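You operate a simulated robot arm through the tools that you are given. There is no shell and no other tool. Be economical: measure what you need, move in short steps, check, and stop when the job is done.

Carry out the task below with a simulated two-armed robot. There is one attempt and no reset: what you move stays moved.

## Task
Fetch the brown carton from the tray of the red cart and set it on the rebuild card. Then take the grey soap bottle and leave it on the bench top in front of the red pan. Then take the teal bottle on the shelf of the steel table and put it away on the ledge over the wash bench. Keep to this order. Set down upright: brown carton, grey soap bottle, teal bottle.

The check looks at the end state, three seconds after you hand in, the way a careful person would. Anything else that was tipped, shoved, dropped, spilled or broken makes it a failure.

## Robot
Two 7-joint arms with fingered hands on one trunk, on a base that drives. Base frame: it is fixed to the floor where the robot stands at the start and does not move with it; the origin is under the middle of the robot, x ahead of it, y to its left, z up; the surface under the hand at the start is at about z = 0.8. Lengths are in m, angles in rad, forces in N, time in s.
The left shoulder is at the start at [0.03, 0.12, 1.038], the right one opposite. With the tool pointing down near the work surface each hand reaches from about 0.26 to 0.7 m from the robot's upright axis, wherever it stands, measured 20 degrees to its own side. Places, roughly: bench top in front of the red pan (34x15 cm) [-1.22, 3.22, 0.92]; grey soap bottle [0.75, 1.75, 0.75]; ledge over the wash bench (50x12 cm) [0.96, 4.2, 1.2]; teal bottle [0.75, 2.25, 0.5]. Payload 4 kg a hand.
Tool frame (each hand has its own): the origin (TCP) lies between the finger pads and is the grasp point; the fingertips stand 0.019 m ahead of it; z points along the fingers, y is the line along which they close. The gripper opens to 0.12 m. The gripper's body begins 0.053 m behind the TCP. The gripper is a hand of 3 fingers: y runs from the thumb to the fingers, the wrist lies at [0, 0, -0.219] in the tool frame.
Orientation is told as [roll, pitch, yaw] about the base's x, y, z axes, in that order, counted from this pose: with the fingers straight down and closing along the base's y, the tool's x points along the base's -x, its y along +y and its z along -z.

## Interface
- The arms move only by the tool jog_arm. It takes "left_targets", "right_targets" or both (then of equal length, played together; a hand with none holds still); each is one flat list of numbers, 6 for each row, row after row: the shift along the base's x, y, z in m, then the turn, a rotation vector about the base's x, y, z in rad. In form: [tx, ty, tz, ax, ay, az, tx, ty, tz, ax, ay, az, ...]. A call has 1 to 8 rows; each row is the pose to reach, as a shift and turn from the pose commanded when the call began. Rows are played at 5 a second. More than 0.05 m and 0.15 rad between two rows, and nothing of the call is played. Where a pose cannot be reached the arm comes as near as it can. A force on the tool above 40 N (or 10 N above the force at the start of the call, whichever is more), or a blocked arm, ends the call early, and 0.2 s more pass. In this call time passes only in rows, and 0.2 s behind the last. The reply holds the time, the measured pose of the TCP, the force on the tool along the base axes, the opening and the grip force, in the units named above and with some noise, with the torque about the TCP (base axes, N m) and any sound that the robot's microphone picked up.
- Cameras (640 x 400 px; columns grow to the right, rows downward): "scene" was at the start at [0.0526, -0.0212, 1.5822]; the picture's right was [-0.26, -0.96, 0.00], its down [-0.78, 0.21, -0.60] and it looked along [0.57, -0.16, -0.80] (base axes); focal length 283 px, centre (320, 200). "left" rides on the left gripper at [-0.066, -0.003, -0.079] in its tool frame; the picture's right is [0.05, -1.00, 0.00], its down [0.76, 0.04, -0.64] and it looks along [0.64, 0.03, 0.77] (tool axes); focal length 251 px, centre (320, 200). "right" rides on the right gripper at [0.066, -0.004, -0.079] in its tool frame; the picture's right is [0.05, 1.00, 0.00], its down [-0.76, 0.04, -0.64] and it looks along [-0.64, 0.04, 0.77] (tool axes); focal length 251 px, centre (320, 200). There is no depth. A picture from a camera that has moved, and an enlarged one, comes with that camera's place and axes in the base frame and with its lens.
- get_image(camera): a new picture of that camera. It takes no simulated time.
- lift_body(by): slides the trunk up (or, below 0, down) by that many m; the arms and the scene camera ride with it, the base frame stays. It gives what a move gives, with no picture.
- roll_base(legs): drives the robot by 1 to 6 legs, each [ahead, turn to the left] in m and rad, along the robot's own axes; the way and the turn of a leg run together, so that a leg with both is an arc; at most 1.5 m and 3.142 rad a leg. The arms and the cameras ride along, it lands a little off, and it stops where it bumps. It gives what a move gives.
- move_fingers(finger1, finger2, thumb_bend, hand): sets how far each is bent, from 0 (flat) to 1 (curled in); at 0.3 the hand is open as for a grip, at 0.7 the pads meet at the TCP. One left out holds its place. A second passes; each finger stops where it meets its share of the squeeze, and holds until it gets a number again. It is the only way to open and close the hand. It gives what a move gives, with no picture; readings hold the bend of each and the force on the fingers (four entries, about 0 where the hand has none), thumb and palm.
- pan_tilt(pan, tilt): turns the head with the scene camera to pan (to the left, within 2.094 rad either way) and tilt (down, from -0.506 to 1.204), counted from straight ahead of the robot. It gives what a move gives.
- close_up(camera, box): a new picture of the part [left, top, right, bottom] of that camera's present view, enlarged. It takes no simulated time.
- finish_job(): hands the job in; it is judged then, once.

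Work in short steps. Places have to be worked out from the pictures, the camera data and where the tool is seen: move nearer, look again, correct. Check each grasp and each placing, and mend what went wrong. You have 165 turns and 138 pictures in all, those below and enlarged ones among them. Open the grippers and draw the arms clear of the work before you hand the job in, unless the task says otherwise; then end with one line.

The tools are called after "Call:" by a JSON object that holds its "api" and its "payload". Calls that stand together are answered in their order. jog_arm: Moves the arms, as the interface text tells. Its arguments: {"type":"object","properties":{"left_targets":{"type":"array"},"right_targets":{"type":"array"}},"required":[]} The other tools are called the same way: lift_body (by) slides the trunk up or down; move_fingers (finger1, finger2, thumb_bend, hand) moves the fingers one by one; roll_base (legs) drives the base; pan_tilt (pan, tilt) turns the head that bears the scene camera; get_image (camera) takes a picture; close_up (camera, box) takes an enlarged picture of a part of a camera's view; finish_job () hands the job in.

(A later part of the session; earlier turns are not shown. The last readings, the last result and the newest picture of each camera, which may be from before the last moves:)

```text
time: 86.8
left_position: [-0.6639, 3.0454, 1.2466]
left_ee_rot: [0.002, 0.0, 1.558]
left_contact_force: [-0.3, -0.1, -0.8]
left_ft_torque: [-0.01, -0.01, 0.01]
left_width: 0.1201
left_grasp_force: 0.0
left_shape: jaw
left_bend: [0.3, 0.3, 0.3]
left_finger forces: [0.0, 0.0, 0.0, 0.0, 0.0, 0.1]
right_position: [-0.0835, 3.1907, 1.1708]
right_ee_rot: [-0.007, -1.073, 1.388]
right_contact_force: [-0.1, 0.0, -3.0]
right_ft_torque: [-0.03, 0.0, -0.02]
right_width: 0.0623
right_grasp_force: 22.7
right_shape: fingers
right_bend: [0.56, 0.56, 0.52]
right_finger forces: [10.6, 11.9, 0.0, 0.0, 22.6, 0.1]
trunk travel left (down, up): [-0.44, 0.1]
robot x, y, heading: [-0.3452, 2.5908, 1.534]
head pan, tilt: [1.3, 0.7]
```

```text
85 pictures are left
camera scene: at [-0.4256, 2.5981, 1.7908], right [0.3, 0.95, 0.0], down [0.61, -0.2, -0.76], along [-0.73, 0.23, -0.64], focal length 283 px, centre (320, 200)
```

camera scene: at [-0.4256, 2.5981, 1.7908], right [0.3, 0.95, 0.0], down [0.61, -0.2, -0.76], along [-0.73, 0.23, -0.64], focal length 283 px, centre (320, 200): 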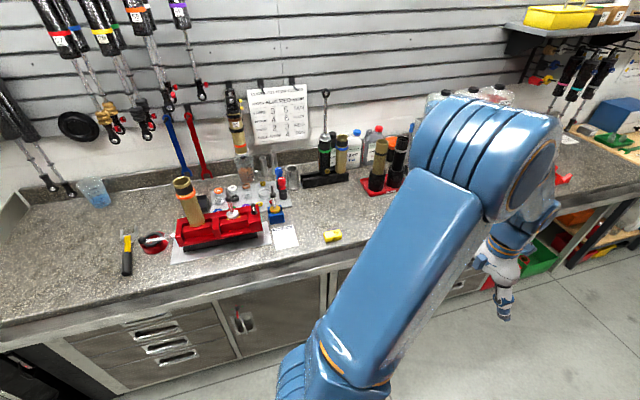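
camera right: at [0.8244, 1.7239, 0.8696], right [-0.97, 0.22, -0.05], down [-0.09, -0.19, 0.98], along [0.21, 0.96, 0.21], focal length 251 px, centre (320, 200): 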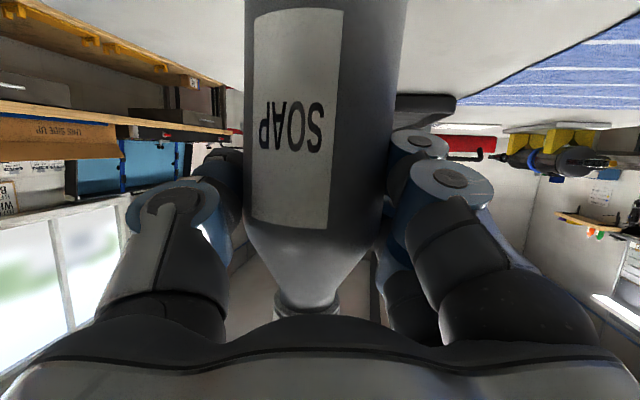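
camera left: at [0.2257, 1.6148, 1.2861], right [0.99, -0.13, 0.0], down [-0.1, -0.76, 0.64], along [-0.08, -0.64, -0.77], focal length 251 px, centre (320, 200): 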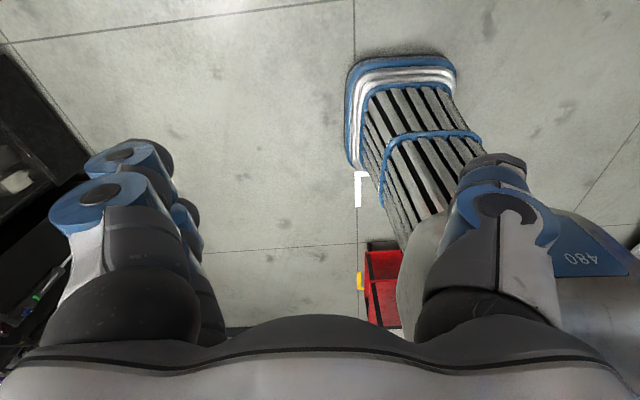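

The red pan is the flat dish at about (-1.40, 3.22) holding two dark bottles; the free strip in front of it is at x ≈ -1.22. I drive 0.3 m farther and turn left in short steps.

Call:
{"api": "roll_base", "payload": {"legs": [[0.3, 0], [0, 0.55]]}}

Call:
{"api": "roll_base", "payload": {"legs": [[0, 0.55]]}}

Call:
{"api": "pan_tilt", "payload": {"pan": -0.1, "tilt": 0.8}}

Call:
{"api": "get_image", "payload": {"camera": "scene"}}

```text
time: 90.4
left_position: [-0.8437, 3.1081, 1.2461]
left_ee_rot: [0.0, 0.002, 2.121]
left_contact_force: [0.2, -0.2, 0.0]
left_ft_torque: [0.06, 0.0, 0.0]
left_width: 0.1198
left_grasp_force: 0.0
left_shape: jaw
left_bend: [0.3, 0.3, 0.3]
left_finger forces: [0.1, 0.1, 0.0, 0.0, 0.0, 0.1]
right_position: [-0.4303, 3.5401, 1.1708]
right_ee_rot: [-0.007, -1.072, 1.95]
right_contact_force: [-0.2, -0.4, -3.3]
right_ft_torque: [-0.04, 0.01, 0.02]
right_width: 0.0624
right_grasp_force: 22.3
right_shape: fingers
right_bend: [0.56, 0.56, 0.52]
right_finger forces: [10.5, 11.9, 0.0, 0.0, 22.5, 0.0]
trunk travel left (down, up): [-0.44, 0.1]
robot x, y, heading: [-0.2943, 2.9149, 2.094]
head pan, tilt: [1.3, 0.7]
```

```text
time: 92.4
left_position: [-0.8652, 2.7933, 1.2468]
left_ee_rot: [0.004, 0.0, 2.673]
left_contact_force: [0.7, -0.5, 0.0]
left_ft_torque: [-0.04, 0.03, -0.03]
left_width: 0.1199
left_grasp_force: 0.1
left_shape: jaw
left_bend: [0.3, 0.3, 0.3]
left_finger forces: [0.0, 0.0, 0.0, 0.1, 0.0, 0.0]
right_position: [-0.7387, 3.3782, 1.171]
right_ee_rot: [-0.004, -1.073, 2.499]
right_contact_force: [1.3, -0.3, -3.6]
right_ft_torque: [-0.02, -0.02, 0.04]
right_width: 0.0617
right_grasp_force: 22.6
right_shape: fingers
right_bend: [0.56, 0.55, 0.53]
right_finger forces: [10.6, 12.4, 0.1, 0.0, 23.2, 0.0]
trunk travel left (down, up): [-0.44, 0.1]
robot x, y, heading: [-0.2787, 2.9513, 2.652]
head pan, tilt: [1.3, 0.7]
```

```text
time: 93.9
left_position: [-0.865, 2.7939, 1.2462]
left_ee_rot: [0.002, 0.0, 2.671]
left_contact_force: [0.4, -0.1, 0.1]
left_ft_torque: [0.0, 0.0, -0.01]
left_width: 0.1202
left_grasp_force: 0.1
left_shape: jaw
left_bend: [0.3, 0.3, 0.3]
left_finger forces: [0.0, 0.0, 0.1, 0.0, 0.0, 0.0]
right_position: [-0.7397, 3.3778, 1.1709]
right_ee_rot: [-0.006, -1.073, 2.501]
right_contact_force: [0.5, 0.0, -3.2]
right_ft_torque: [-0.07, -0.01, 0.03]
right_width: 0.0619
right_grasp_force: 23.3
right_shape: fingers
right_bend: [0.56, 0.55, 0.52]
right_finger forces: [10.7, 12.4, 0.1, 0.1, 23.2, 0.1]
trunk travel left (down, up): [-0.44, 0.1]
robot x, y, heading: [-0.2783, 2.9521, 2.648]
head pan, tilt: [-0.099, 0.799]
```

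```text
84 pictures are left
camera scene: at [-0.3277, 2.9886, 1.7825], right [0.56, 0.83, 0.0], down [0.6, -0.4, -0.7], along [-0.58, 0.39, -0.72], focal length 283 px, centre (320, 200)
```

scene: 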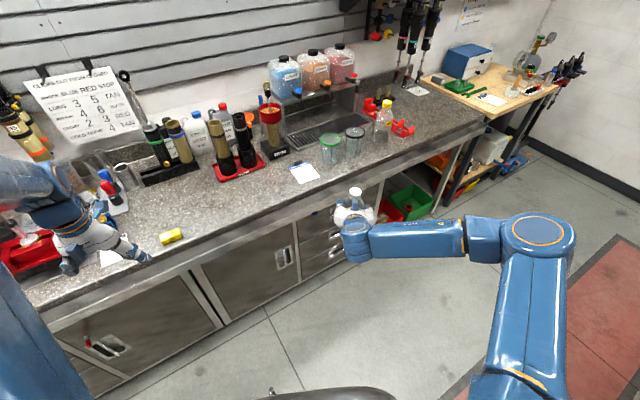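

The strip in front of the pan is clear; aim for about (-1.235, 3.22). I turn 0.35 more and drive ahead 0.18.

Call:
{"api": "roll_base", "payload": {"legs": [[0, 0.35], [0.18, 0]]}}

Call:
{"api": "get_image", "payload": {"camera": "scene"}}

```text
time: 96.5
left_position: [-0.955, 2.6276, 1.2455]
left_ee_rot: [0.001, 0.001, 3.018]
left_contact_force: [0.8, -0.3, 0.4]
left_ft_torque: [0.0, 0.03, 0.03]
left_width: 0.1199
left_grasp_force: 0.0
left_shape: jaw
left_bend: [0.3, 0.3, 0.3]
left_finger forces: [0.1, 0.0, 0.0, 0.0, 0.1, 0.0]
right_position: [-1.0332, 3.2215, 1.1703]
right_ee_rot: [-0.009, -1.073, 2.848]
right_contact_force: [-0.5, -0.3, -3.2]
right_ft_torque: [0.01, -0.02, -0.05]
right_width: 0.062
right_grasp_force: 23.4
right_shape: fingers
right_bend: [0.56, 0.55, 0.52]
right_finger forces: [10.9, 12.2, 0.1, 0.1, 23.0, 0.1]
trunk travel left (down, up): [-0.44, 0.1]
robot x, y, heading: [-0.4515, 2.9935, 2.998]
head pan, tilt: [-0.099, 0.799]
```

```text
83 pictures are left
camera scene: at [-0.5122, 3.009, 1.7826], right [0.24, 0.97, 0.0], down [0.7, -0.17, -0.7], along [-0.68, 0.17, -0.72], focal length 283 px, centre (320, 200)
```

scene: 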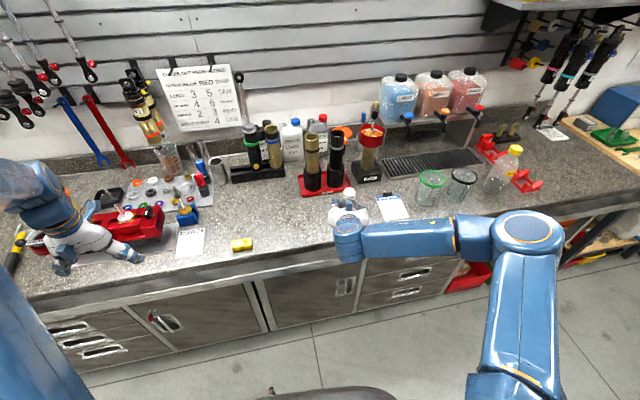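

The pan's front edge is at about x -1.34 and the bench edge at -1.06. I extend the arm to x ≈ -1.225.

Call:
{"api": "jog_arm", "payload": {"right_targets": [-0.04, 0.001, 0, 0, 0, 0, -0.08, 0.001, -0.005, 0, 0, 0, -0.12, 0.002, -0.01, 0, 0, 0, -0.16, 0.003, -0.02, 0, 0, 0, -0.192, 0.004, -0.03, 0, 0, 0]}}

Call:
{"api": "get_image", "payload": {"camera": "scene"}}

Call:
{"api": "get_image", "payload": {"camera": "right"}}

```text
time: 97.7
left_position: [-0.9563, 2.6285, 1.2442]
left_ee_rot: [0.0, 0.001, 3.018]
left_contact_force: [0.3, 0.2, 0.1]
left_ft_torque: [-0.02, 0.01, 0.02]
left_width: 0.1203
left_grasp_force: 0.0
left_shape: jaw
left_bend: [0.3, 0.3, 0.3]
left_finger forces: [0.1, 0.0, 0.0, 0.1, 0.1, 0.0]
right_position: [-1.2273, 3.2242, 1.1412]
right_ee_rot: [-0.005, -1.07, 2.847]
right_contact_force: [-0.1, 0.1, -2.6]
right_ft_torque: [-0.01, -0.02, -0.03]
right_width: 0.0618
right_grasp_force: 22.7
right_shape: fingers
right_bend: [0.56, 0.56, 0.52]
right_finger forces: [9.9, 12.3, 0.0, 0.0, 22.3, 0.0]
trunk travel left (down, up): [-0.44, 0.1]
robot x, y, heading: [-0.4547, 2.9964, 2.995]
head pan, tilt: [-0.099, 0.799]
```

```text
82 pictures are left
camera scene: at [-0.5155, 3.01, 1.7824], right [0.24, 0.97, 0.0], down [0.7, -0.17, -0.7], along [-0.68, 0.17, -0.72], focal length 283 px, centre (320, 200)
```

scene: 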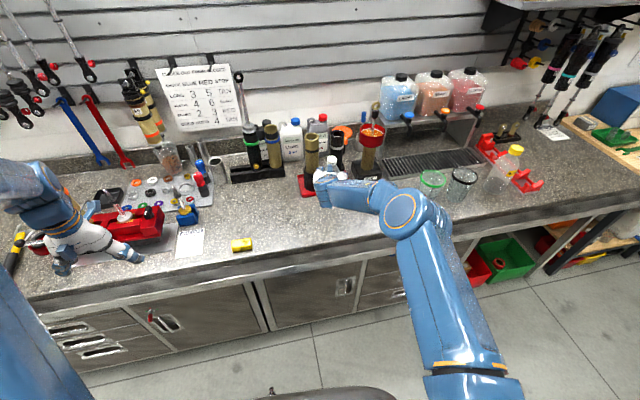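

```text
81 pictures are left
camera right: at [-1.1287, 3.1982, 1.1202], right [-0.27, -0.96, -0.05], down [0.18, -0.1, 0.98], along [-0.95, 0.26, 0.2], focal length 251 px, centre (320, 200)
```

right: 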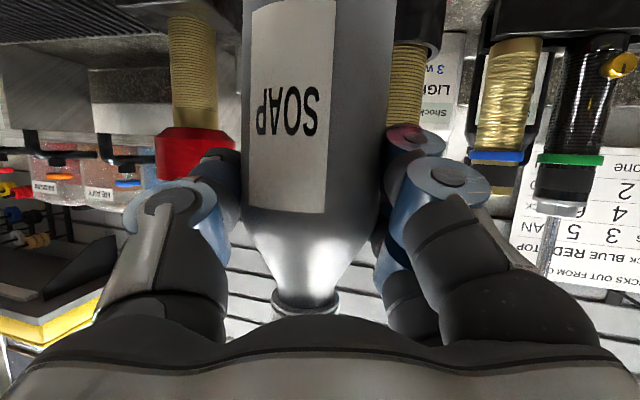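

Clear so far. I lower the trunk 9 cm and check from the wrist camera.

Call:
{"api": "lift_body", "payload": {"by": -0.09}}

Call:
{"api": "get_image", "payload": {"camera": "right"}}

Call:
{"api": "close_up", "payload": {"camera": "scene", "box": [256, 110, 416, 210]}}

```text
time: 98.9
left_position: [-0.9543, 2.6302, 1.1562]
left_ee_rot: [0.002, 0.0, 3.018]
left_contact_force: [-0.2, -0.8, 0.3]
left_ft_torque: [0.03, 0.0, 0.0]
left_width: 0.1202
left_grasp_force: 0.1
left_shape: jaw
left_bend: [0.3, 0.3, 0.3]
left_finger forces: [0.1, 0.0, 0.0, 0.1, 0.1, 0.1]
right_position: [-1.2254, 3.2263, 1.0537]
right_ee_rot: [-0.006, -1.072, 2.845]
right_contact_force: [0.6, -0.2, -3.2]
right_ft_torque: [-0.08, 0.01, -0.03]
right_width: 0.062
right_grasp_force: 22.4
right_shape: fingers
right_bend: [0.56, 0.56, 0.52]
right_finger forces: [10.0, 12.3, 0.0, 0.0, 22.3, 0.1]
trunk travel left (down, up): [-0.35, 0.19]
robot x, y, heading: [-0.454, 2.9911, 2.998]
head pan, tilt: [-0.099, 0.799]
```

```text
80 pictures are left
camera right: at [-1.1271, 3.1996, 1.0316], right [-0.27, -0.96, -0.05], down [0.18, -0.1, 0.98], along [-0.95, 0.26, 0.2], focal length 251 px, centre (320, 200)
```

right: 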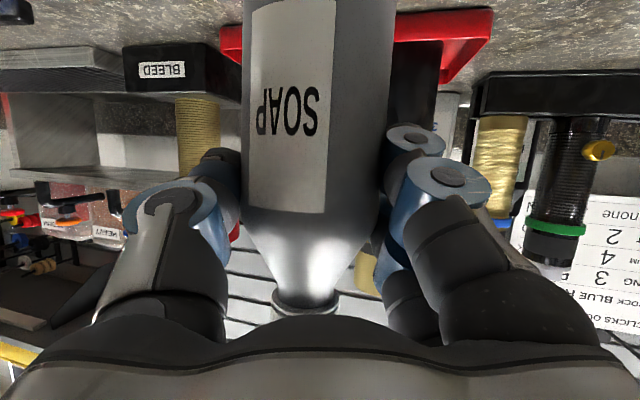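

```text
4.00 times, centred on (336, 160) of scene
camera zoom: at [-0.513, 3.011, 1.6926], right [0.24, 0.97, 0.0], down [0.7, -0.17, -0.7], along [-0.68, 0.17, -0.72], focal length 1133 px, centre (256, 360)
```

zoom: 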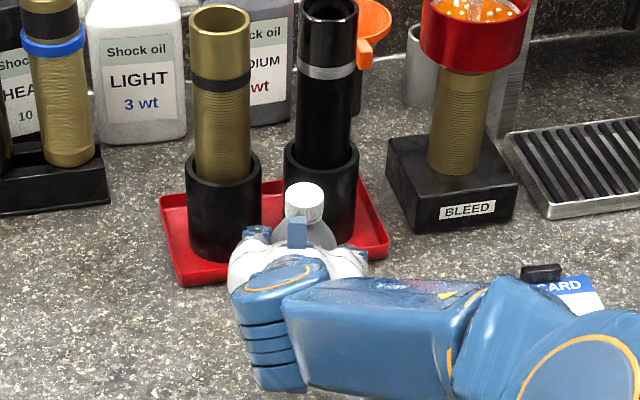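

All clear. I lower further in small steps, watching the force.

Call:
{"api": "lift_body", "payload": {"by": -0.032}}

Call:
{"api": "lift_body", "payload": {"by": -0.006}}

Call:
{"api": "get_image", "payload": {"camera": "right"}}

```text
time: 99.7
left_position: [-0.9535, 2.6289, 1.1244]
left_ee_rot: [0.001, 0.0, 3.017]
left_contact_force: [0.7, 0.2, -0.3]
left_ft_torque: [0.02, -0.01, 0.04]
left_width: 0.1201
left_grasp_force: 0.0
left_shape: jaw
left_bend: [0.3, 0.3, 0.3]
left_finger forces: [0.1, 0.0, 0.0, 0.0, 0.1, 0.1]
right_position: [-1.2257, 3.2272, 1.0244]
right_ee_rot: [-0.007, -1.079, 2.846]
right_contact_force: [-2.2, 1.3, 11.6]
right_ft_torque: [0.22, -0.03, 0.06]
right_width: 0.0619
right_grasp_force: 23.3
right_shape: fingers
right_bend: [0.56, 0.56, 0.52]
right_finger forces: [11.4, 11.3, 0.1, 0.1, 23.8, 0.0]
trunk travel left (down, up): [-0.318, 0.222]
robot x, y, heading: [-0.4536, 2.9957, 2.997]
head pan, tilt: [-0.099, 0.799]
```

```text
time: 100.2
left_position: [-0.9526, 2.6281, 1.1187]
left_ee_rot: [0.001, -0.002, 3.017]
left_contact_force: [-0.4, -0.4, -0.3]
left_ft_torque: [0.0, -0.02, 0.01]
left_width: 0.1199
left_grasp_force: 0.1
left_shape: jaw
left_bend: [0.3, 0.3, 0.3]
left_finger forces: [0.0, 0.0, 0.0, 0.0, 0.1, 0.1]
right_position: [-1.2246, 3.2263, 1.0194]
right_ee_rot: [-0.006, -1.079, 2.845]
right_contact_force: [-4.9, 3.2, 25.7]
right_ft_torque: [0.4, 0.06, 0.11]
right_width: 0.0613
right_grasp_force: 23.8
right_shape: fingers
right_bend: [0.56, 0.56, 0.52]
right_finger forces: [10.8, 12.4, 0.1, 0.0, 24.3, 0.0]
trunk travel left (down, up): [-0.312, 0.228]
robot x, y, heading: [-0.4554, 2.9978, 2.993]
head pan, tilt: [-0.099, 0.799]
```

```text
78 pictures are left
camera right: at [-1.1271, 3.1999, 0.9978], right [-0.27, -0.96, -0.05], down [0.18, -0.1, 0.98], along [-0.94, 0.26, 0.21], focal length 251 px, centre (320, 200)
```

right: 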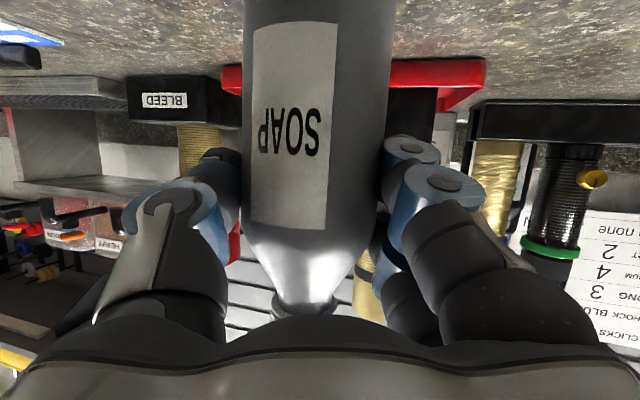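

Contact. I ease up 7 mm to unload, then release.

Call:
{"api": "lift_body", "payload": {"by": 0.008}}

Call:
{"api": "move_fingers", "payload": {"hand": "right", "finger1": 0.3, "finger2": 0.3, "thumb_bend": 0.3}}

Call:
{"api": "get_image", "payload": {"camera": "right"}}

```text
time: 100.8
left_position: [-0.9538, 2.6304, 1.1271]
left_ee_rot: [0.002, 0.001, 3.018]
left_contact_force: [-0.1, 0.0, 0.1]
left_ft_torque: [-0.04, 0.02, -0.04]
left_width: 0.1198
left_grasp_force: 0.0
left_shape: jaw
left_bend: [0.3, 0.3, 0.3]
left_finger forces: [0.0, 0.1, 0.1, 0.0, 0.1, 0.1]
right_position: [-1.2229, 3.2251, 1.0215]
right_ee_rot: [-0.004, -1.07, 2.844]
right_contact_force: [-2.4, 2.7, 8.9]
right_ft_torque: [0.12, 0.06, 0.01]
right_width: 0.0614
right_grasp_force: 23.1
right_shape: fingers
right_bend: [0.56, 0.56, 0.52]
right_finger forces: [9.0, 13.3, 0.0, 0.0, 23.8, 0.0]
trunk travel left (down, up): [-0.32, 0.22]
robot x, y, heading: [-0.4532, 2.9967, 3.002]
head pan, tilt: [-0.099, 0.799]
```

```text
time: 101.8
left_position: [-0.955, 2.6287, 1.126]
left_ee_rot: [0.0, -0.001, 3.018]
left_contact_force: [0.3, 0.3, 0.7]
left_ft_torque: [0.0, 0.01, 0.02]
left_width: 0.12
left_grasp_force: 0.1
left_shape: jaw
left_bend: [0.3, 0.3, 0.3]
left_finger forces: [0.1, 0.1, 0.1, 0.0, 0.0, 0.1]
right_position: [-1.2252, 3.2256, 1.0223]
right_ee_rot: [-0.004, -1.07, 2.846]
right_contact_force: [0.2, -0.1, -0.2]
right_ft_torque: [-0.01, 0.03, -0.01]
right_width: 0.1279
right_grasp_force: 0.1
right_shape: fingers
right_bend: [0.3, 0.3, 0.3]
right_finger forces: [0.0, 0.1, 0.0, 0.0, 0.1, 0.0]
trunk travel left (down, up): [-0.32, 0.22]
robot x, y, heading: [-0.4519, 2.998, 3.001]
head pan, tilt: [-0.099, 0.799]
```

```text
77 pictures are left
camera right: at [-1.1268, 3.1993, 1.0014], right [-0.27, -0.96, -0.05], down [0.18, -0.1, 0.98], along [-0.95, 0.26, 0.2], focal length 251 px, centre (320, 200)
```

right: 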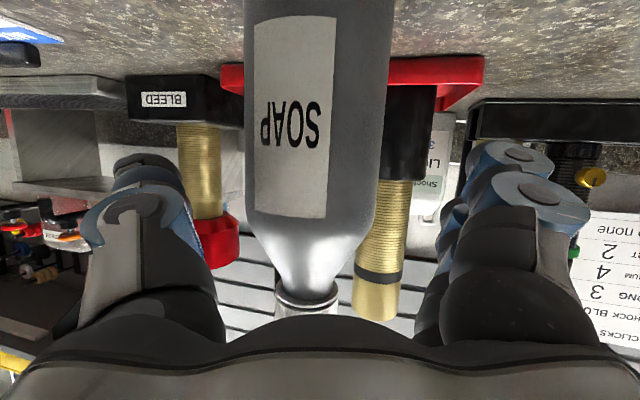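

Released and standing. I raise the trunk straight up, draw the hand back and look.

Call:
{"api": "lift_body", "payload": {"by": 0.2}}

Call:
{"api": "jog_arm", "payload": {"right_targets": [0.04, 0, 0.01, 0, 0, 0, 0.08, 0, 0.02, 0, 0, 0, 0.12, 0, 0.03, 0, 0, 0, 0.16, 0, 0.04, 0, 0, 0, 0.19, 0, 0.04, 0, 0, 0]}}

Call:
{"api": "get_image", "payload": {"camera": "scene"}}

```text
time: 104.0
left_position: [-0.9554, 2.6297, 1.3267]
left_ee_rot: [0.0, 0.002, 3.017]
left_contact_force: [-0.2, -0.1, 0.2]
left_ft_torque: [-0.02, -0.04, -0.02]
left_width: 0.1199
left_grasp_force: 0.1
left_shape: jaw
left_bend: [0.3, 0.3, 0.3]
left_finger forces: [0.0, 0.0, 0.0, 0.0, 0.1, 0.1]
right_position: [-1.226, 3.2247, 1.2219]
right_ee_rot: [-0.006, -1.073, 2.845]
right_contact_force: [0.8, -0.2, 0.6]
right_ft_torque: [-0.02, 0.01, -0.03]
right_width: 0.1278
right_grasp_force: 0.0
right_shape: fingers
right_bend: [0.3, 0.3, 0.3]
right_finger forces: [0.1, 0.1, 0.0, 0.0, 0.0, 0.0]
trunk travel left (down, up): [-0.52, 0.02]
robot x, y, heading: [-0.4538, 2.9977, 3.001]
head pan, tilt: [-0.099, 0.799]
```

```text
time: 105.2
left_position: [-0.9542, 2.6292, 1.3262]
left_ee_rot: [0.001, -0.001, 3.018]
left_contact_force: [0.5, 0.1, 0.1]
left_ft_torque: [0.0, -0.02, -0.01]
left_width: 0.1202
left_grasp_force: 0.1
left_shape: jaw
left_bend: [0.3, 0.3, 0.3]
left_finger forces: [0.1, 0.0, 0.0, 0.0, 0.1, 0.0]
right_position: [-1.0345, 3.2265, 1.2639]
right_ee_rot: [-0.004, -1.072, 2.842]
right_contact_force: [0.9, 0.6, -1.0]
right_ft_torque: [-0.05, -0.04, 0.02]
right_width: 0.1281
right_grasp_force: 0.1
right_shape: fingers
right_bend: [0.3, 0.3, 0.3]
right_finger forces: [0.0, 0.0, 0.0, 0.0, 0.0, 0.1]
trunk travel left (down, up): [-0.52, 0.02]
robot x, y, heading: [-0.4564, 2.9923, 2.996]
head pan, tilt: [-0.099, 0.799]
```

```text
76 pictures are left
camera scene: at [-0.5123, 3.0108, 1.8625], right [0.24, 0.97, 0.0], down [0.7, -0.17, -0.7], along [-0.68, 0.17, -0.72], focal length 283 px, centre (320, 200)
```

scene: 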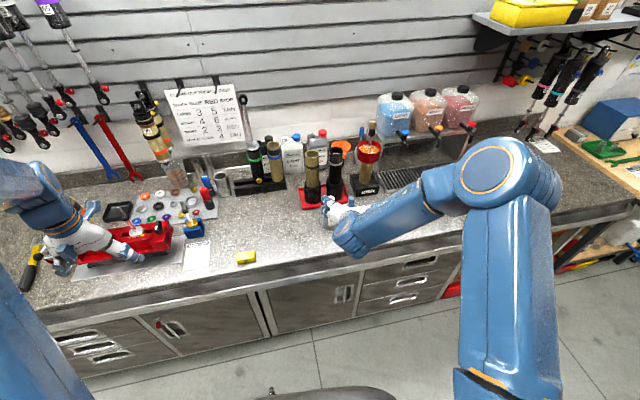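

I'll check the bottle once the hand is out of the way. I turn right in steps toward the steel table.

Call:
{"api": "roll_base", "payload": {"legs": [[-0.1, 0], [0, -0.6]]}}

Call:
{"api": "pan_tilt", "payload": {"pan": 0.6, "tilt": 0.75}}

Call:
{"api": "get_image", "payload": {"camera": "scene"}}

```text
time: 108.0
left_position: [-0.9739, 2.9573, 1.3254]
left_ee_rot: [0.002, 0.003, 2.428]
left_contact_force: [0.0, 0.8, -0.6]
left_ft_torque: [0.0, -0.01, -0.03]
left_width: 0.1201
left_grasp_force: 0.1
left_shape: jaw
left_bend: [0.3, 0.3, 0.3]
left_finger forces: [0.0, 0.0, 0.0, 0.1, 0.0, 0.0]
right_position: [-0.7091, 3.4982, 1.2623]
right_ee_rot: [-0.003, -1.072, 2.255]
right_contact_force: [0.4, -0.4, 0.3]
right_ft_torque: [-0.01, -0.01, -0.01]
right_width: 0.1283
right_grasp_force: 0.1
right_shape: fingers
right_bend: [0.3, 0.3, 0.3]
right_finger forces: [0.0, 0.1, 0.0, 0.0, 0.1, 0.0]
trunk travel left (down, up): [-0.52, 0.02]
robot x, y, heading: [-0.38, 2.9507, 2.4]
head pan, tilt: [-0.099, 0.799]
```

```text
time: 109.0
left_position: [-0.9764, 2.9548, 1.3243]
left_ee_rot: [0.001, 0.003, 2.427]
left_contact_force: [0.0, -0.6, 1.0]
left_ft_torque: [0.02, -0.02, 0.03]
left_width: 0.12
left_grasp_force: 0.0
left_shape: jaw
left_bend: [0.3, 0.3, 0.3]
left_finger forces: [0.1, 0.1, 0.1, 0.0, 0.0, 0.0]
right_position: [-0.7105, 3.4958, 1.2626]
right_ee_rot: [-0.009, -1.071, 2.258]
right_contact_force: [0.1, 0.2, 0.4]
right_ft_torque: [0.01, 0.02, -0.02]
right_width: 0.1283
right_grasp_force: 0.0
right_shape: fingers
right_bend: [0.3, 0.3, 0.3]
right_finger forces: [0.0, 0.1, 0.0, 0.1, 0.1, 0.0]
trunk travel left (down, up): [-0.52, 0.02]
robot x, y, heading: [-0.3843, 2.9468, 2.401]
head pan, tilt: [0.6, 0.75]
```

```text
75 pictures are left
camera scene: at [-0.4532, 2.9454, 1.8664], right [0.14, 0.99, 0.0], down [0.68, -0.09, -0.73], along [-0.72, 0.1, -0.68], focal length 283 px, centre (320, 200)
```

scene: 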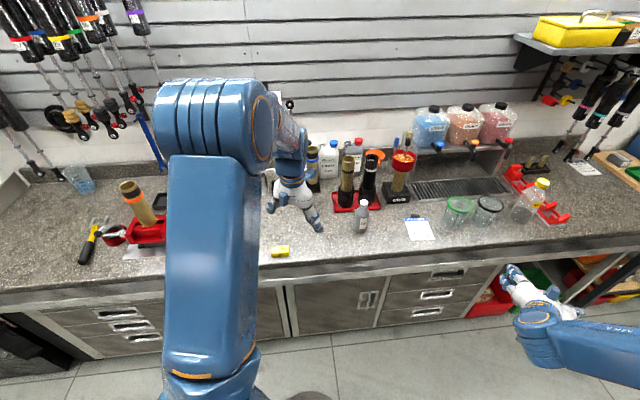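

The soap bottle stands upright in front of the red pan. I keep turning right toward the steel table.

Call:
{"api": "roll_base", "payload": {"legs": [[0, -0.6]]}}

Call:
{"api": "roll_base", "payload": {"legs": [[0, -0.6]]}}

Call:
{"api": "pan_tilt", "payload": {"pan": -1.5, "tilt": 0.6}}

Call:
{"api": "get_image", "payload": {"camera": "scene"}}

```text
time: 111.3
left_position: [-0.8732, 3.2906, 1.3245]
left_ee_rot: [0.0, 0.002, 1.831]
left_contact_force: [0.4, 0.0, 0.0]
left_ft_torque: [0.0, 0.02, 0.0]
left_width: 0.12
left_grasp_force: 0.1
left_shape: jaw
left_bend: [0.3, 0.3, 0.3]
left_finger forces: [0.0, 0.1, 0.0, 0.0, 0.1, 0.0]
right_position: [-0.3447, 3.5886, 1.2619]
right_ee_rot: [0.003, -1.066, 1.644]
right_contact_force: [3.0, -0.9, -3.8]
right_ft_torque: [0.3, 0.11, 0.17]
right_width: 0.1282
right_grasp_force: 0.1
right_shape: fingers
right_bend: [0.3, 0.3, 0.3]
right_finger forces: [0.0, 0.0, 0.0, 0.1, 0.0, 0.0]
trunk travel left (down, up): [-0.52, 0.02]
robot x, y, heading: [-0.4291, 2.94, 1.794]
head pan, tilt: [0.6, 0.75]
stopped in leg 1: the robot was blocked; the commanded pose is now the measured one
```

```text
time: 112.8
left_position: [-0.719, 3.4272, 1.3257]
left_ee_rot: [-0.003, 0.0, 1.459]
left_contact_force: [-0.1, 0.3, 0.7]
left_ft_torque: [0.01, 0.01, -0.04]
left_width: 0.1199
left_grasp_force: 0.0
left_shape: jaw
left_bend: [0.3, 0.3, 0.3]
left_finger forces: [0.1, 0.0, 0.0, 0.0, 0.0, 0.0]
right_position: [-0.1187, 3.5151, 1.2653]
right_ee_rot: [-0.002, -1.074, 1.28]
right_contact_force: [0.6, -1.0, -1.3]
right_ft_torque: [0.14, -0.02, 0.05]
right_width: 0.1279
right_grasp_force: 0.1
right_shape: fingers
right_bend: [0.3, 0.3, 0.3]
right_finger forces: [0.0, 0.0, 0.0, 0.1, 0.1, 0.1]
trunk travel left (down, up): [-0.52, 0.02]
robot x, y, heading: [-0.4599, 2.9462, 1.424]
head pan, tilt: [0.6, 0.75]
stopped in leg 1: the robot was blocked; the commanded pose is now the measured one
```

```text
time: 114.8
left_position: [-0.7176, 3.4289, 1.3267]
left_ee_rot: [0.002, -0.001, 1.46]
left_contact_force: [-0.6, -0.2, 0.1]
left_ft_torque: [0.02, 0.02, -0.01]
left_width: 0.1202
left_grasp_force: 0.1
left_shape: jaw
left_bend: [0.3, 0.3, 0.3]
left_finger forces: [0.0, 0.0, 0.1, 0.1, 0.0, 0.0]
right_position: [-0.1188, 3.5153, 1.2653]
right_ee_rot: [-0.005, -1.077, 1.286]
right_contact_force: [-0.5, -0.5, -0.2]
right_ft_torque: [0.03, 0.0, 0.01]
right_width: 0.1284
right_grasp_force: 0.1
right_shape: fingers
right_bend: [0.3, 0.3, 0.3]
right_finger forces: [0.0, 0.0, 0.0, 0.0, 0.0, 0.0]
trunk travel left (down, up): [-0.52, 0.02]
robot x, y, heading: [-0.4588, 2.9479, 1.426]
head pan, tilt: [-1.499, 0.6]
```

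```text
74 pictures are left
camera scene: at [-0.3713, 2.9191, 1.8794], right [-0.07, -1.0, 0.0], down [-0.56, 0.04, -0.83], along [0.82, -0.06, -0.56], focal length 283 px, centre (320, 200)
```

scene: 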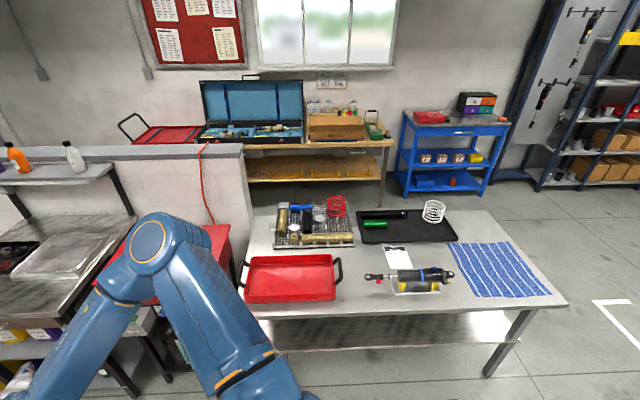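

The wide turn stops seem to be real base contacts (base corners against the cabinet). I lower the trunk to look under the table for the teal bottle.

Call:
{"api": "lift_body", "payload": {"by": -0.42}}

Call:
{"api": "get_image", "payload": {"camera": "scene"}}

```text
refused: -0.42 is not a number from -0.4 to 0.4
```

```text
73 pictures are left
camera scene: at [-0.3713, 2.9191, 1.8794], right [-0.07, -1.0, 0.0], down [-0.56, 0.04, -0.83], along [0.82, -0.06, -0.56], focal length 283 px, centre (320, 200)
```

scene: 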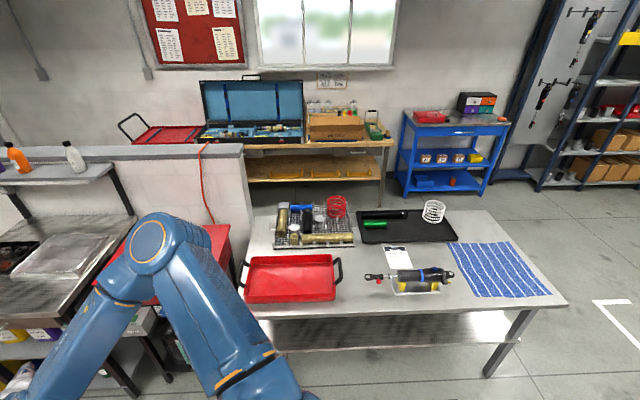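

Call:
{"api": "lift_body", "payload": {"by": -0.4}}

Call:
{"api": "get_image", "payload": {"camera": "scene"}}

```text
time: 118.7
left_position: [-0.7171, 3.4286, 0.926]
left_ee_rot: [0.002, 0.0, 1.46]
left_contact_force: [0.7, -0.1, 0.6]
left_ft_torque: [0.01, 0.0, -0.02]
left_width: 0.1199
left_grasp_force: 0.0
left_shape: jaw
left_bend: [0.3, 0.3, 0.3]
left_finger forces: [0.0, 0.0, 0.0, 0.0, 0.0, 0.0]
right_position: [-0.1183, 3.5142, 0.8659]
right_ee_rot: [-0.005, -1.077, 1.287]
right_contact_force: [-0.3, -0.2, 0.8]
right_ft_torque: [0.02, -0.02, -0.02]
right_width: 0.1282
right_grasp_force: 0.0
right_shape: fingers
right_bend: [0.3, 0.3, 0.3]
right_finger forces: [0.0, 0.0, 0.0, 0.0, 0.0, 0.1]
trunk travel left (down, up): [-0.12, 0.42]
robot x, y, heading: [-0.4596, 2.9493, 1.43]
head pan, tilt: [-1.499, 0.6]
```

```text
72 pictures are left
camera scene: at [-0.371, 2.9187, 1.4795], right [-0.07, -1.0, 0.0], down [-0.56, 0.04, -0.83], along [0.82, -0.06, -0.56], focal length 283 px, centre (320, 200)
```

scene: 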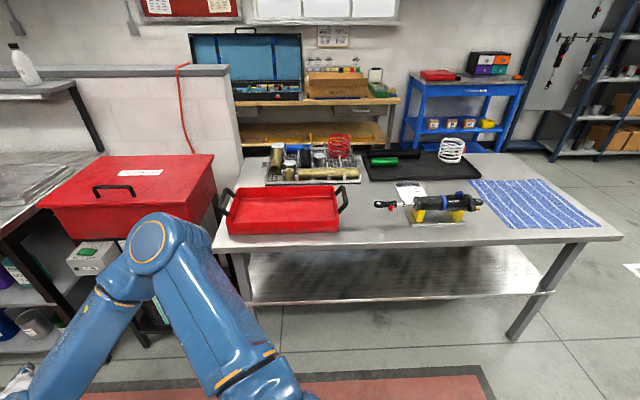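

The shelf is at about z 0.45, and early views suggest the bottles on it are nearer the table's right side (x≈0.8), best reached from the right aisle. I raise the trunk partway, then reverse out along the aisle.

Call:
{"api": "lift_body", "payload": {"by": 0.3}}

Call:
{"api": "roll_base", "payload": {"legs": [[0, 0.27], [-1.4, 0]]}}

Call:
{"api": "roll_base", "payload": {"legs": [[-0.5, 0]]}}

Call:
{"api": "pan_tilt", "payload": {"pan": -1.1, "tilt": 0.5}}

Call:
{"api": "get_image", "payload": {"camera": "scene"}}

```text
time: 121.7
left_position: [-0.7159, 3.4295, 1.2259]
left_ee_rot: [0.003, 0.0, 1.46]
left_contact_force: [0.2, 0.0, -0.8]
left_ft_torque: [-0.02, 0.02, 0.0]
left_width: 0.12
left_grasp_force: 0.1
left_shape: jaw
left_bend: [0.3, 0.3, 0.3]
left_finger forces: [0.0, 0.0, 0.0, 0.0, 0.1, 0.0]
right_position: [-0.1194, 3.5158, 1.1657]
right_ee_rot: [-0.005, -1.076, 1.287]
right_contact_force: [-0.5, -0.7, -0.6]
right_ft_torque: [0.03, 0.0, 0.0]
right_width: 0.1283
right_grasp_force: 0.0
right_shape: fingers
right_bend: [0.3, 0.3, 0.3]
right_finger forces: [0.0, 0.0, 0.0, 0.0, 0.0, 0.0]
trunk travel left (down, up): [-0.42, 0.12]
robot x, y, heading: [-0.4597, 2.9432, 1.425]
head pan, tilt: [-1.499, 0.6]
```

```text
time: 129.5
left_position: [-0.659, 1.9683, 1.2273]
left_ee_rot: [0.001, 0.001, 1.742]
left_contact_force: [0.4, 0.0, 0.2]
left_ft_torque: [0.01, 0.02, -0.01]
left_width: 0.1198
left_grasp_force: 0.0
left_shape: jaw
left_bend: [0.3, 0.3, 0.3]
left_finger forces: [0.0, 0.0, 0.0, 0.0, 0.0, 0.1]
right_position: [-0.1108, 2.2186, 1.1655]
right_ee_rot: [-0.005, -1.078, 1.568]
right_contact_force: [1.0, -0.7, -0.2]
right_ft_torque: [0.01, -0.02, -0.03]
right_width: 0.1284
right_grasp_force: 0.0
right_shape: fingers
right_bend: [0.3, 0.3, 0.3]
right_finger forces: [0.1, 0.0, 0.0, 0.0, 0.0, 0.1]
trunk travel left (down, up): [-0.42, 0.12]
robot x, y, heading: [-0.2718, 1.5755, 1.705]
head pan, tilt: [-1.499, 0.6]
```

```text
time: 132.3
left_position: [-0.5908, 1.4895, 1.2264]
left_ee_rot: [0.003, 0.0, 1.729]
left_contact_force: [-0.9, -0.5, 0.2]
left_ft_torque: [0.0, 0.0, 0.0]
left_width: 0.1201
left_grasp_force: 0.0
left_shape: jaw
left_bend: [0.3, 0.3, 0.3]
left_finger forces: [0.0, 0.1, 0.0, 0.1, 0.0, 0.0]
right_position: [-0.0379, 1.7348, 1.1659]
right_ee_rot: [-0.006, -1.078, 1.558]
right_contact_force: [-0.2, 0.1, -0.1]
right_ft_torque: [0.0, 0.05, 0.0]
right_width: 0.1285
right_grasp_force: 0.0
right_shape: fingers
right_bend: [0.3, 0.3, 0.3]
right_finger forces: [0.0, 0.0, 0.0, 0.0, 0.1, 0.0]
trunk travel left (down, up): [-0.42, 0.12]
robot x, y, heading: [-0.2113, 1.0981, 1.702]
head pan, tilt: [-1.499, 0.6]
```

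```text
time: 133.2
left_position: [-0.5912, 1.4894, 1.2257]
left_ee_rot: [0.003, 0.001, 1.731]
left_contact_force: [0.6, -0.1, -0.2]
left_ft_torque: [0.02, -0.01, 0.01]
left_width: 0.12
left_grasp_force: 0.2
left_shape: jaw
left_bend: [0.3, 0.3, 0.3]
left_finger forces: [0.0, 0.0, 0.0, 0.0, 0.0, 0.0]
right_position: [-0.0392, 1.7353, 1.1655]
right_ee_rot: [-0.004, -1.073, 1.56]
right_contact_force: [0.3, 0.0, 0.0]
right_ft_torque: [-0.01, 0.02, -0.01]
right_width: 0.1281
right_grasp_force: 0.0
right_shape: fingers
right_bend: [0.3, 0.3, 0.3]
right_finger forces: [0.0, 0.1, 0.0, 0.0, 0.0, 0.1]
trunk travel left (down, up): [-0.42, 0.12]
robot x, y, heading: [-0.2117, 1.0929, 1.701]
head pan, tilt: [-1.1, 0.499]
```

```text
71 pictures are left
camera scene: at [-0.1326, 1.126, 1.7885], right [0.56, -0.83, 0.0], down [-0.4, -0.27, -0.88], along [0.72, 0.5, -0.48], focal length 283 px, centre (320, 200)
```

scene: 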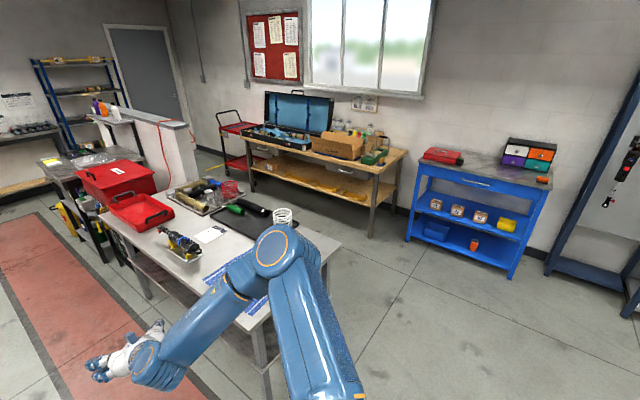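

Reversed fine. I turn right in steps to face +x.

Call:
{"api": "roll_base", "payload": {"legs": [[0, -0.6]]}}

Call:
{"api": "roll_base", "payload": {"legs": [[0, -0.6]]}}

Call:
{"api": "roll_base", "payload": {"legs": [[0, -0.4]]}}

```text
time: 134.8
left_position: [-0.4016, 1.6097, 1.2256]
left_ee_rot: [0.001, 0.002, 1.315]
left_contact_force: [-0.3, -0.1, 0.1]
left_ft_torque: [0.02, 0.03, 0.01]
left_width: 0.1201
left_grasp_force: 0.1
left_shape: jaw
left_bend: [0.3, 0.3, 0.3]
left_finger forces: [0.0, 0.0, 0.0, 0.1, 0.1, 0.0]
right_position: [0.202, 1.6105, 1.1654]
right_ee_rot: [0.003, -1.073, 1.133]
right_contact_force: [1.4, 0.2, 0.0]
right_ft_torque: [0.01, -0.01, 0.01]
right_width: 0.1284
right_grasp_force: 0.1
right_shape: fingers
right_bend: [0.3, 0.3, 0.3]
right_finger forces: [0.0, 0.0, 0.0, 0.0, 0.0, 0.0]
trunk travel left (down, up): [-0.42, 0.12]
robot x, y, heading: [-0.241, 1.1017, 1.275]
head pan, tilt: [-1.1, 0.499]
stopped in leg 1: the robot was blocked; the commanded pose is now the measured one
```

```text
time: 136.9
left_position: [-0.0901, 1.6147, 1.225]
left_ee_rot: [0.003, 0.001, 0.719]
left_contact_force: [-1.0, 0.3, -0.2]
left_ft_torque: [0.0, 0.02, 0.04]
left_width: 0.1201
left_grasp_force: 0.0
left_shape: jaw
left_bend: [0.3, 0.3, 0.3]
left_finger forces: [0.0, 0.0, 0.1, 0.1, 0.0, 0.0]
right_position: [0.4109, 1.276, 1.1657]
right_ee_rot: [-0.003, -1.075, 0.543]
right_contact_force: [0.1, 0.0, 0.0]
right_ft_torque: [0.03, -0.04, 0.01]
right_width: 0.1283
right_grasp_force: 0.0
right_shape: fingers
right_bend: [0.3, 0.3, 0.3]
right_finger forces: [0.1, 0.0, 0.0, 0.1, 0.1, 0.0]
trunk travel left (down, up): [-0.42, 0.12]
robot x, y, heading: [-0.269, 1.1358, 0.676]
head pan, tilt: [-1.1, 0.499]
```

```text
time: 138.5
left_position: [0.0892, 1.5034, 1.2259]
left_ee_rot: [0.001, 0.002, 0.31]
left_contact_force: [0.6, -0.3, 0.2]
left_ft_torque: [-0.02, 0.01, 0.0]
left_width: 0.1198
left_grasp_force: 0.1
left_shape: jaw
left_bend: [0.3, 0.3, 0.3]
left_finger forces: [0.0, 0.0, 0.0, 0.0, 0.0, 0.0]
right_position: [0.4141, 0.993, 1.1661]
right_ee_rot: [-0.001, -1.077, 0.132]
right_contact_force: [0.7, -1.1, 0.9]
right_ft_torque: [0.03, 0.02, 0.01]
right_width: 0.1281
right_grasp_force: 0.1
right_shape: fingers
right_bend: [0.3, 0.3, 0.3]
right_finger forces: [0.0, 0.0, 0.0, 0.1, 0.1, 0.0]
trunk travel left (down, up): [-0.42, 0.12]
robot x, y, heading: [-0.2721, 1.1646, 0.27]
head pan, tilt: [-1.1, 0.499]
```

Heading now about east. I trim the heading and drive along the table's front to its right side.

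Call:
{"api": "roll_base", "payload": {"legs": [[0, -0.33], [1.4, 0]]}}

Call:
{"api": "pan_tilt", "payload": {"pan": 1.9, "tilt": 0.7}}

Call:
{"api": "get_image", "payload": {"camera": "scene"}}

```text
time: 146.5
left_position: [1.5641, 1.2721, 1.2263]
left_ee_rot: [0.002, 0.002, -0.025]
left_contact_force: [0.6, -0.2, 0.0]
left_ft_torque: [-0.01, -0.02, 0.02]
left_width: 0.1197
left_grasp_force: 0.2
left_shape: jaw
left_bend: [0.3, 0.3, 0.3]
left_finger forces: [0.1, 0.1, 0.0, 0.0, 0.1, 0.0]
right_position: [1.7047, 0.6828, 1.1655]
right_ee_rot: [-0.003, -1.076, -0.202]
right_contact_force: [0.6, 0.3, 0.3]
right_ft_torque: [0.0, 0.0, 0.03]
right_width: 0.1283
right_grasp_force: 0.0
right_shape: fingers
right_bend: [0.3, 0.3, 0.3]
right_finger forces: [0.0, 0.1, 0.0, 0.0, 0.0, 0.0]
trunk travel left (down, up): [-0.42, 0.12]
robot x, y, heading: [1.1108, 1.07, -0.071]
head pan, tilt: [-1.1, 0.499]
```

```text
time: 149.1
left_position: [1.5646, 1.2712, 1.2265]
left_ee_rot: [0.0, 0.0, -0.024]
left_contact_force: [0.1, -1.0, -0.3]
left_ft_torque: [0.0, 0.0, -0.02]
left_width: 0.1201
left_grasp_force: 0.2
left_shape: jaw
left_bend: [0.3, 0.3, 0.3]
left_finger forces: [0.1, 0.0, 0.0, 0.0, 0.0, 0.0]
right_position: [1.7028, 0.6841, 1.1656]
right_ee_rot: [0.001, -1.078, -0.201]
right_contact_force: [0.5, 0.1, 0.0]
right_ft_torque: [0.05, -0.04, 0.01]
right_width: 0.128
right_grasp_force: 0.1
right_shape: fingers
right_bend: [0.3, 0.3, 0.3]
right_finger forces: [0.1, 0.0, 0.0, 0.0, 0.0, 0.1]
trunk travel left (down, up): [-0.42, 0.12]
robot x, y, heading: [1.1119, 1.0729, -0.068]
head pan, tilt: [1.901, 0.7]
```

```text
70 pictures are left
camera scene: at [1.0721, 1.1545, 1.7708], right [0.97, 0.26, 0.0], down [0.16, -0.62, -0.77], along [-0.2, 0.74, -0.64], focal length 283 px, centre (320, 200)
```

scene: 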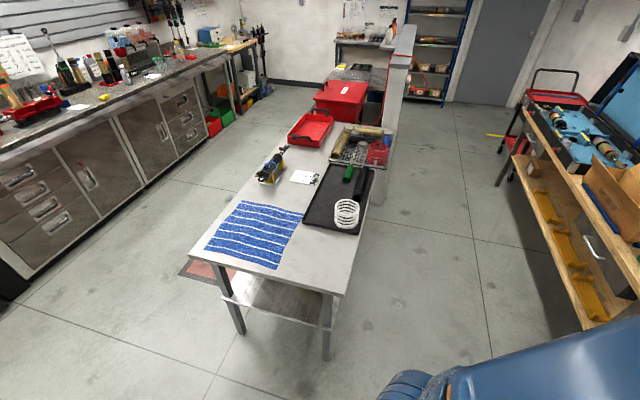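

The shelf items aren't visible from here. I go a bit farther, then turn left to look along the right side of the table.

Call:
{"api": "roll_base", "payload": {"legs": [[0.38, 0], [0, 0.6]]}}

Call:
{"api": "roll_base", "payload": {"legs": [[0, 0.55]]}}

Call:
{"api": "roll_base", "payload": {"legs": [[0, 0.45]]}}

Call:
{"api": "lift_body", "payload": {"by": -0.35}}

Call:
{"api": "pan_tilt", "payload": {"pan": 0.6, "tilt": 0.6}}

Call:
{"api": "get_image", "payload": {"camera": "scene"}}

```text
time: 153.2
left_position: [1.7563, 1.4666, 1.2268]
left_ee_rot: [0.002, 0.004, 0.581]
left_contact_force: [0.5, 0.0, -0.4]
left_ft_torque: [-0.01, 0.0, -0.01]
left_width: 0.1199
left_grasp_force: 0.0
left_shape: jaw
left_bend: [0.3, 0.3, 0.3]
left_finger forces: [0.0, 0.0, 0.0, 0.0, 0.0, 0.0]
right_position: [2.203, 1.0621, 1.1657]
right_ee_rot: [-0.003, -1.075, 0.406]
right_contact_force: [-0.4, 0.2, -0.1]
right_ft_torque: [-0.02, -0.01, -0.01]
right_width: 0.1285
right_grasp_force: 0.1
right_shape: fingers
right_bend: [0.3, 0.3, 0.3]
right_finger forces: [0.1, 0.0, 0.0, 0.1, 0.1, 0.0]
trunk travel left (down, up): [-0.42, 0.12]
robot x, y, heading: [1.5157, 1.0068, 0.538]
head pan, tilt: [1.901, 0.7]
```

```text
time: 155.1
left_position: [1.4782, 1.5221, 1.2265]
left_ee_rot: [0.0, 0.001, 1.135]
left_contact_force: [0.0, 0.2, 0.3]
left_ft_torque: [0.02, -0.04, 0.0]
left_width: 0.12
left_grasp_force: 0.2
left_shape: jaw
left_bend: [0.3, 0.3, 0.3]
left_finger forces: [0.0, 0.0, 0.1, 0.0, 0.0, 0.0]
right_position: [2.0734, 1.4155, 1.1665]
right_ee_rot: [0.002, -1.078, 0.955]
right_contact_force: [0.6, -0.2, 0.4]
right_ft_torque: [0.01, 0.0, 0.04]
right_width: 0.1281
right_grasp_force: 0.1
right_shape: fingers
right_bend: [0.3, 0.3, 0.3]
right_finger forces: [0.0, 0.0, 0.0, 0.0, 0.1, 0.1]
trunk travel left (down, up): [-0.42, 0.12]
robot x, y, heading: [1.5569, 0.9908, 1.097]
head pan, tilt: [1.901, 0.7]
```

```text
time: 156.8
left_position: [1.2474, 1.4365, 1.2262]
left_ee_rot: [0.001, 0.001, 1.594]
left_contact_force: [0.0, 0.1, -0.4]
left_ft_torque: [0.03, -0.02, -0.01]
left_width: 0.1198
left_grasp_force: 0.1
left_shape: jaw
left_bend: [0.3, 0.3, 0.3]
left_finger forces: [0.1, 0.0, 0.0, 0.1, 0.0, 0.0]
right_position: [1.8277, 1.6041, 1.1672]
right_ee_rot: [-0.006, -1.077, 1.421]
right_contact_force: [0.6, 0.1, -0.7]
right_ft_torque: [0.03, -0.03, -0.01]
right_width: 0.1283
right_grasp_force: 0.1
right_shape: fingers
right_bend: [0.3, 0.3, 0.3]
right_finger forces: [0.1, 0.1, 0.1, 0.0, 0.1, 0.1]
trunk travel left (down, up): [-0.42, 0.12]
robot x, y, heading: [1.5899, 0.9908, 1.553]
head pan, tilt: [1.901, 0.7]
```

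```text
time: 160.2
left_position: [1.2494, 1.4358, 0.8767]
left_ee_rot: [0.002, 0.002, 1.594]
left_contact_force: [0.1, 0.8, 0.0]
left_ft_torque: [0.03, -0.02, 0.0]
left_width: 0.1201
left_grasp_force: 0.1
left_shape: jaw
left_bend: [0.3, 0.3, 0.3]
left_finger forces: [0.1, 0.0, 0.0, 0.0, 0.1, 0.0]
right_position: [1.829, 1.6028, 0.8156]
right_ee_rot: [-0.002, -1.076, 1.419]
right_contact_force: [-0.5, 0.1, 0.6]
right_ft_torque: [-0.01, 0.01, 0.02]
right_width: 0.1283
right_grasp_force: 0.1
right_shape: fingers
right_bend: [0.3, 0.3, 0.3]
right_finger forces: [0.1, 0.0, 0.0, 0.1, 0.0, 0.1]
trunk travel left (down, up): [-0.07, 0.47]
robot x, y, heading: [1.588, 0.9906, 1.55]
head pan, tilt: [1.901, 0.7]
```

```text
time: 161.7
left_position: [1.2487, 1.4357, 0.8758]
left_ee_rot: [0.001, 0.002, 1.595]
left_contact_force: [0.2, 1.2, 0.6]
left_ft_torque: [0.02, 0.0, 0.0]
left_width: 0.1198
left_grasp_force: 0.1
left_shape: jaw
left_bend: [0.3, 0.3, 0.3]
left_finger forces: [0.1, 0.1, 0.0, 0.0, 0.1, 0.0]
right_position: [1.8285, 1.6024, 0.8158]
right_ee_rot: [-0.002, -1.078, 1.419]
right_contact_force: [-0.1, 0.6, 0.2]
right_ft_torque: [0.0, 0.0, 0.01]
right_width: 0.1283
right_grasp_force: 0.0
right_shape: fingers
right_bend: [0.3, 0.3, 0.3]
right_finger forces: [0.1, 0.0, 0.0, 0.1, 0.2, 0.1]
trunk travel left (down, up): [-0.07, 0.47]
robot x, y, heading: [1.5841, 0.9907, 1.557]
head pan, tilt: [0.6, 0.6]
```

```text
69 pictures are left
camera scene: at [1.539, 1.0439, 1.4294], right [0.83, 0.55, 0.0], down [0.31, -0.47, -0.82], along [-0.45, 0.69, -0.57], focal length 283 px, centre (320, 200)
```

scene: 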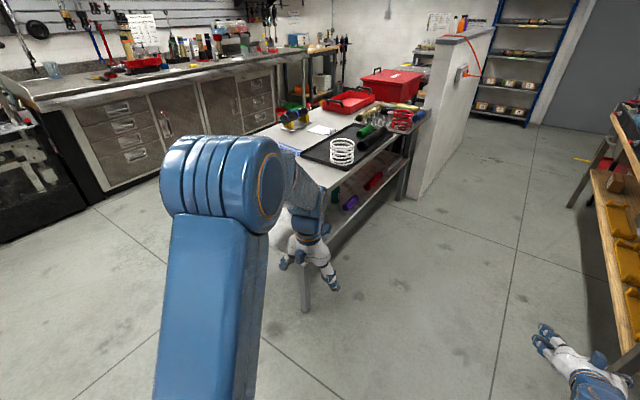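

Bottles show on the shelf from this side. Close-up.

Call:
{"api": "close_up", "payload": {"camera": "scene", "box": [290, 130, 418, 230]}}

```text
4.00 times, centred on (354, 180) of scene
camera zoom: at [1.539, 1.0439, 1.4294], right [0.83, 0.55, 0.0], down [0.31, -0.47, -0.82], along [-0.45, 0.69, -0.57], focal length 1133 px, centre (184, 280)
```

zoom: 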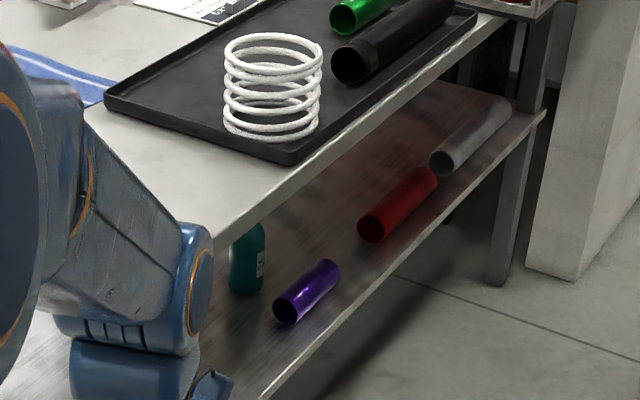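

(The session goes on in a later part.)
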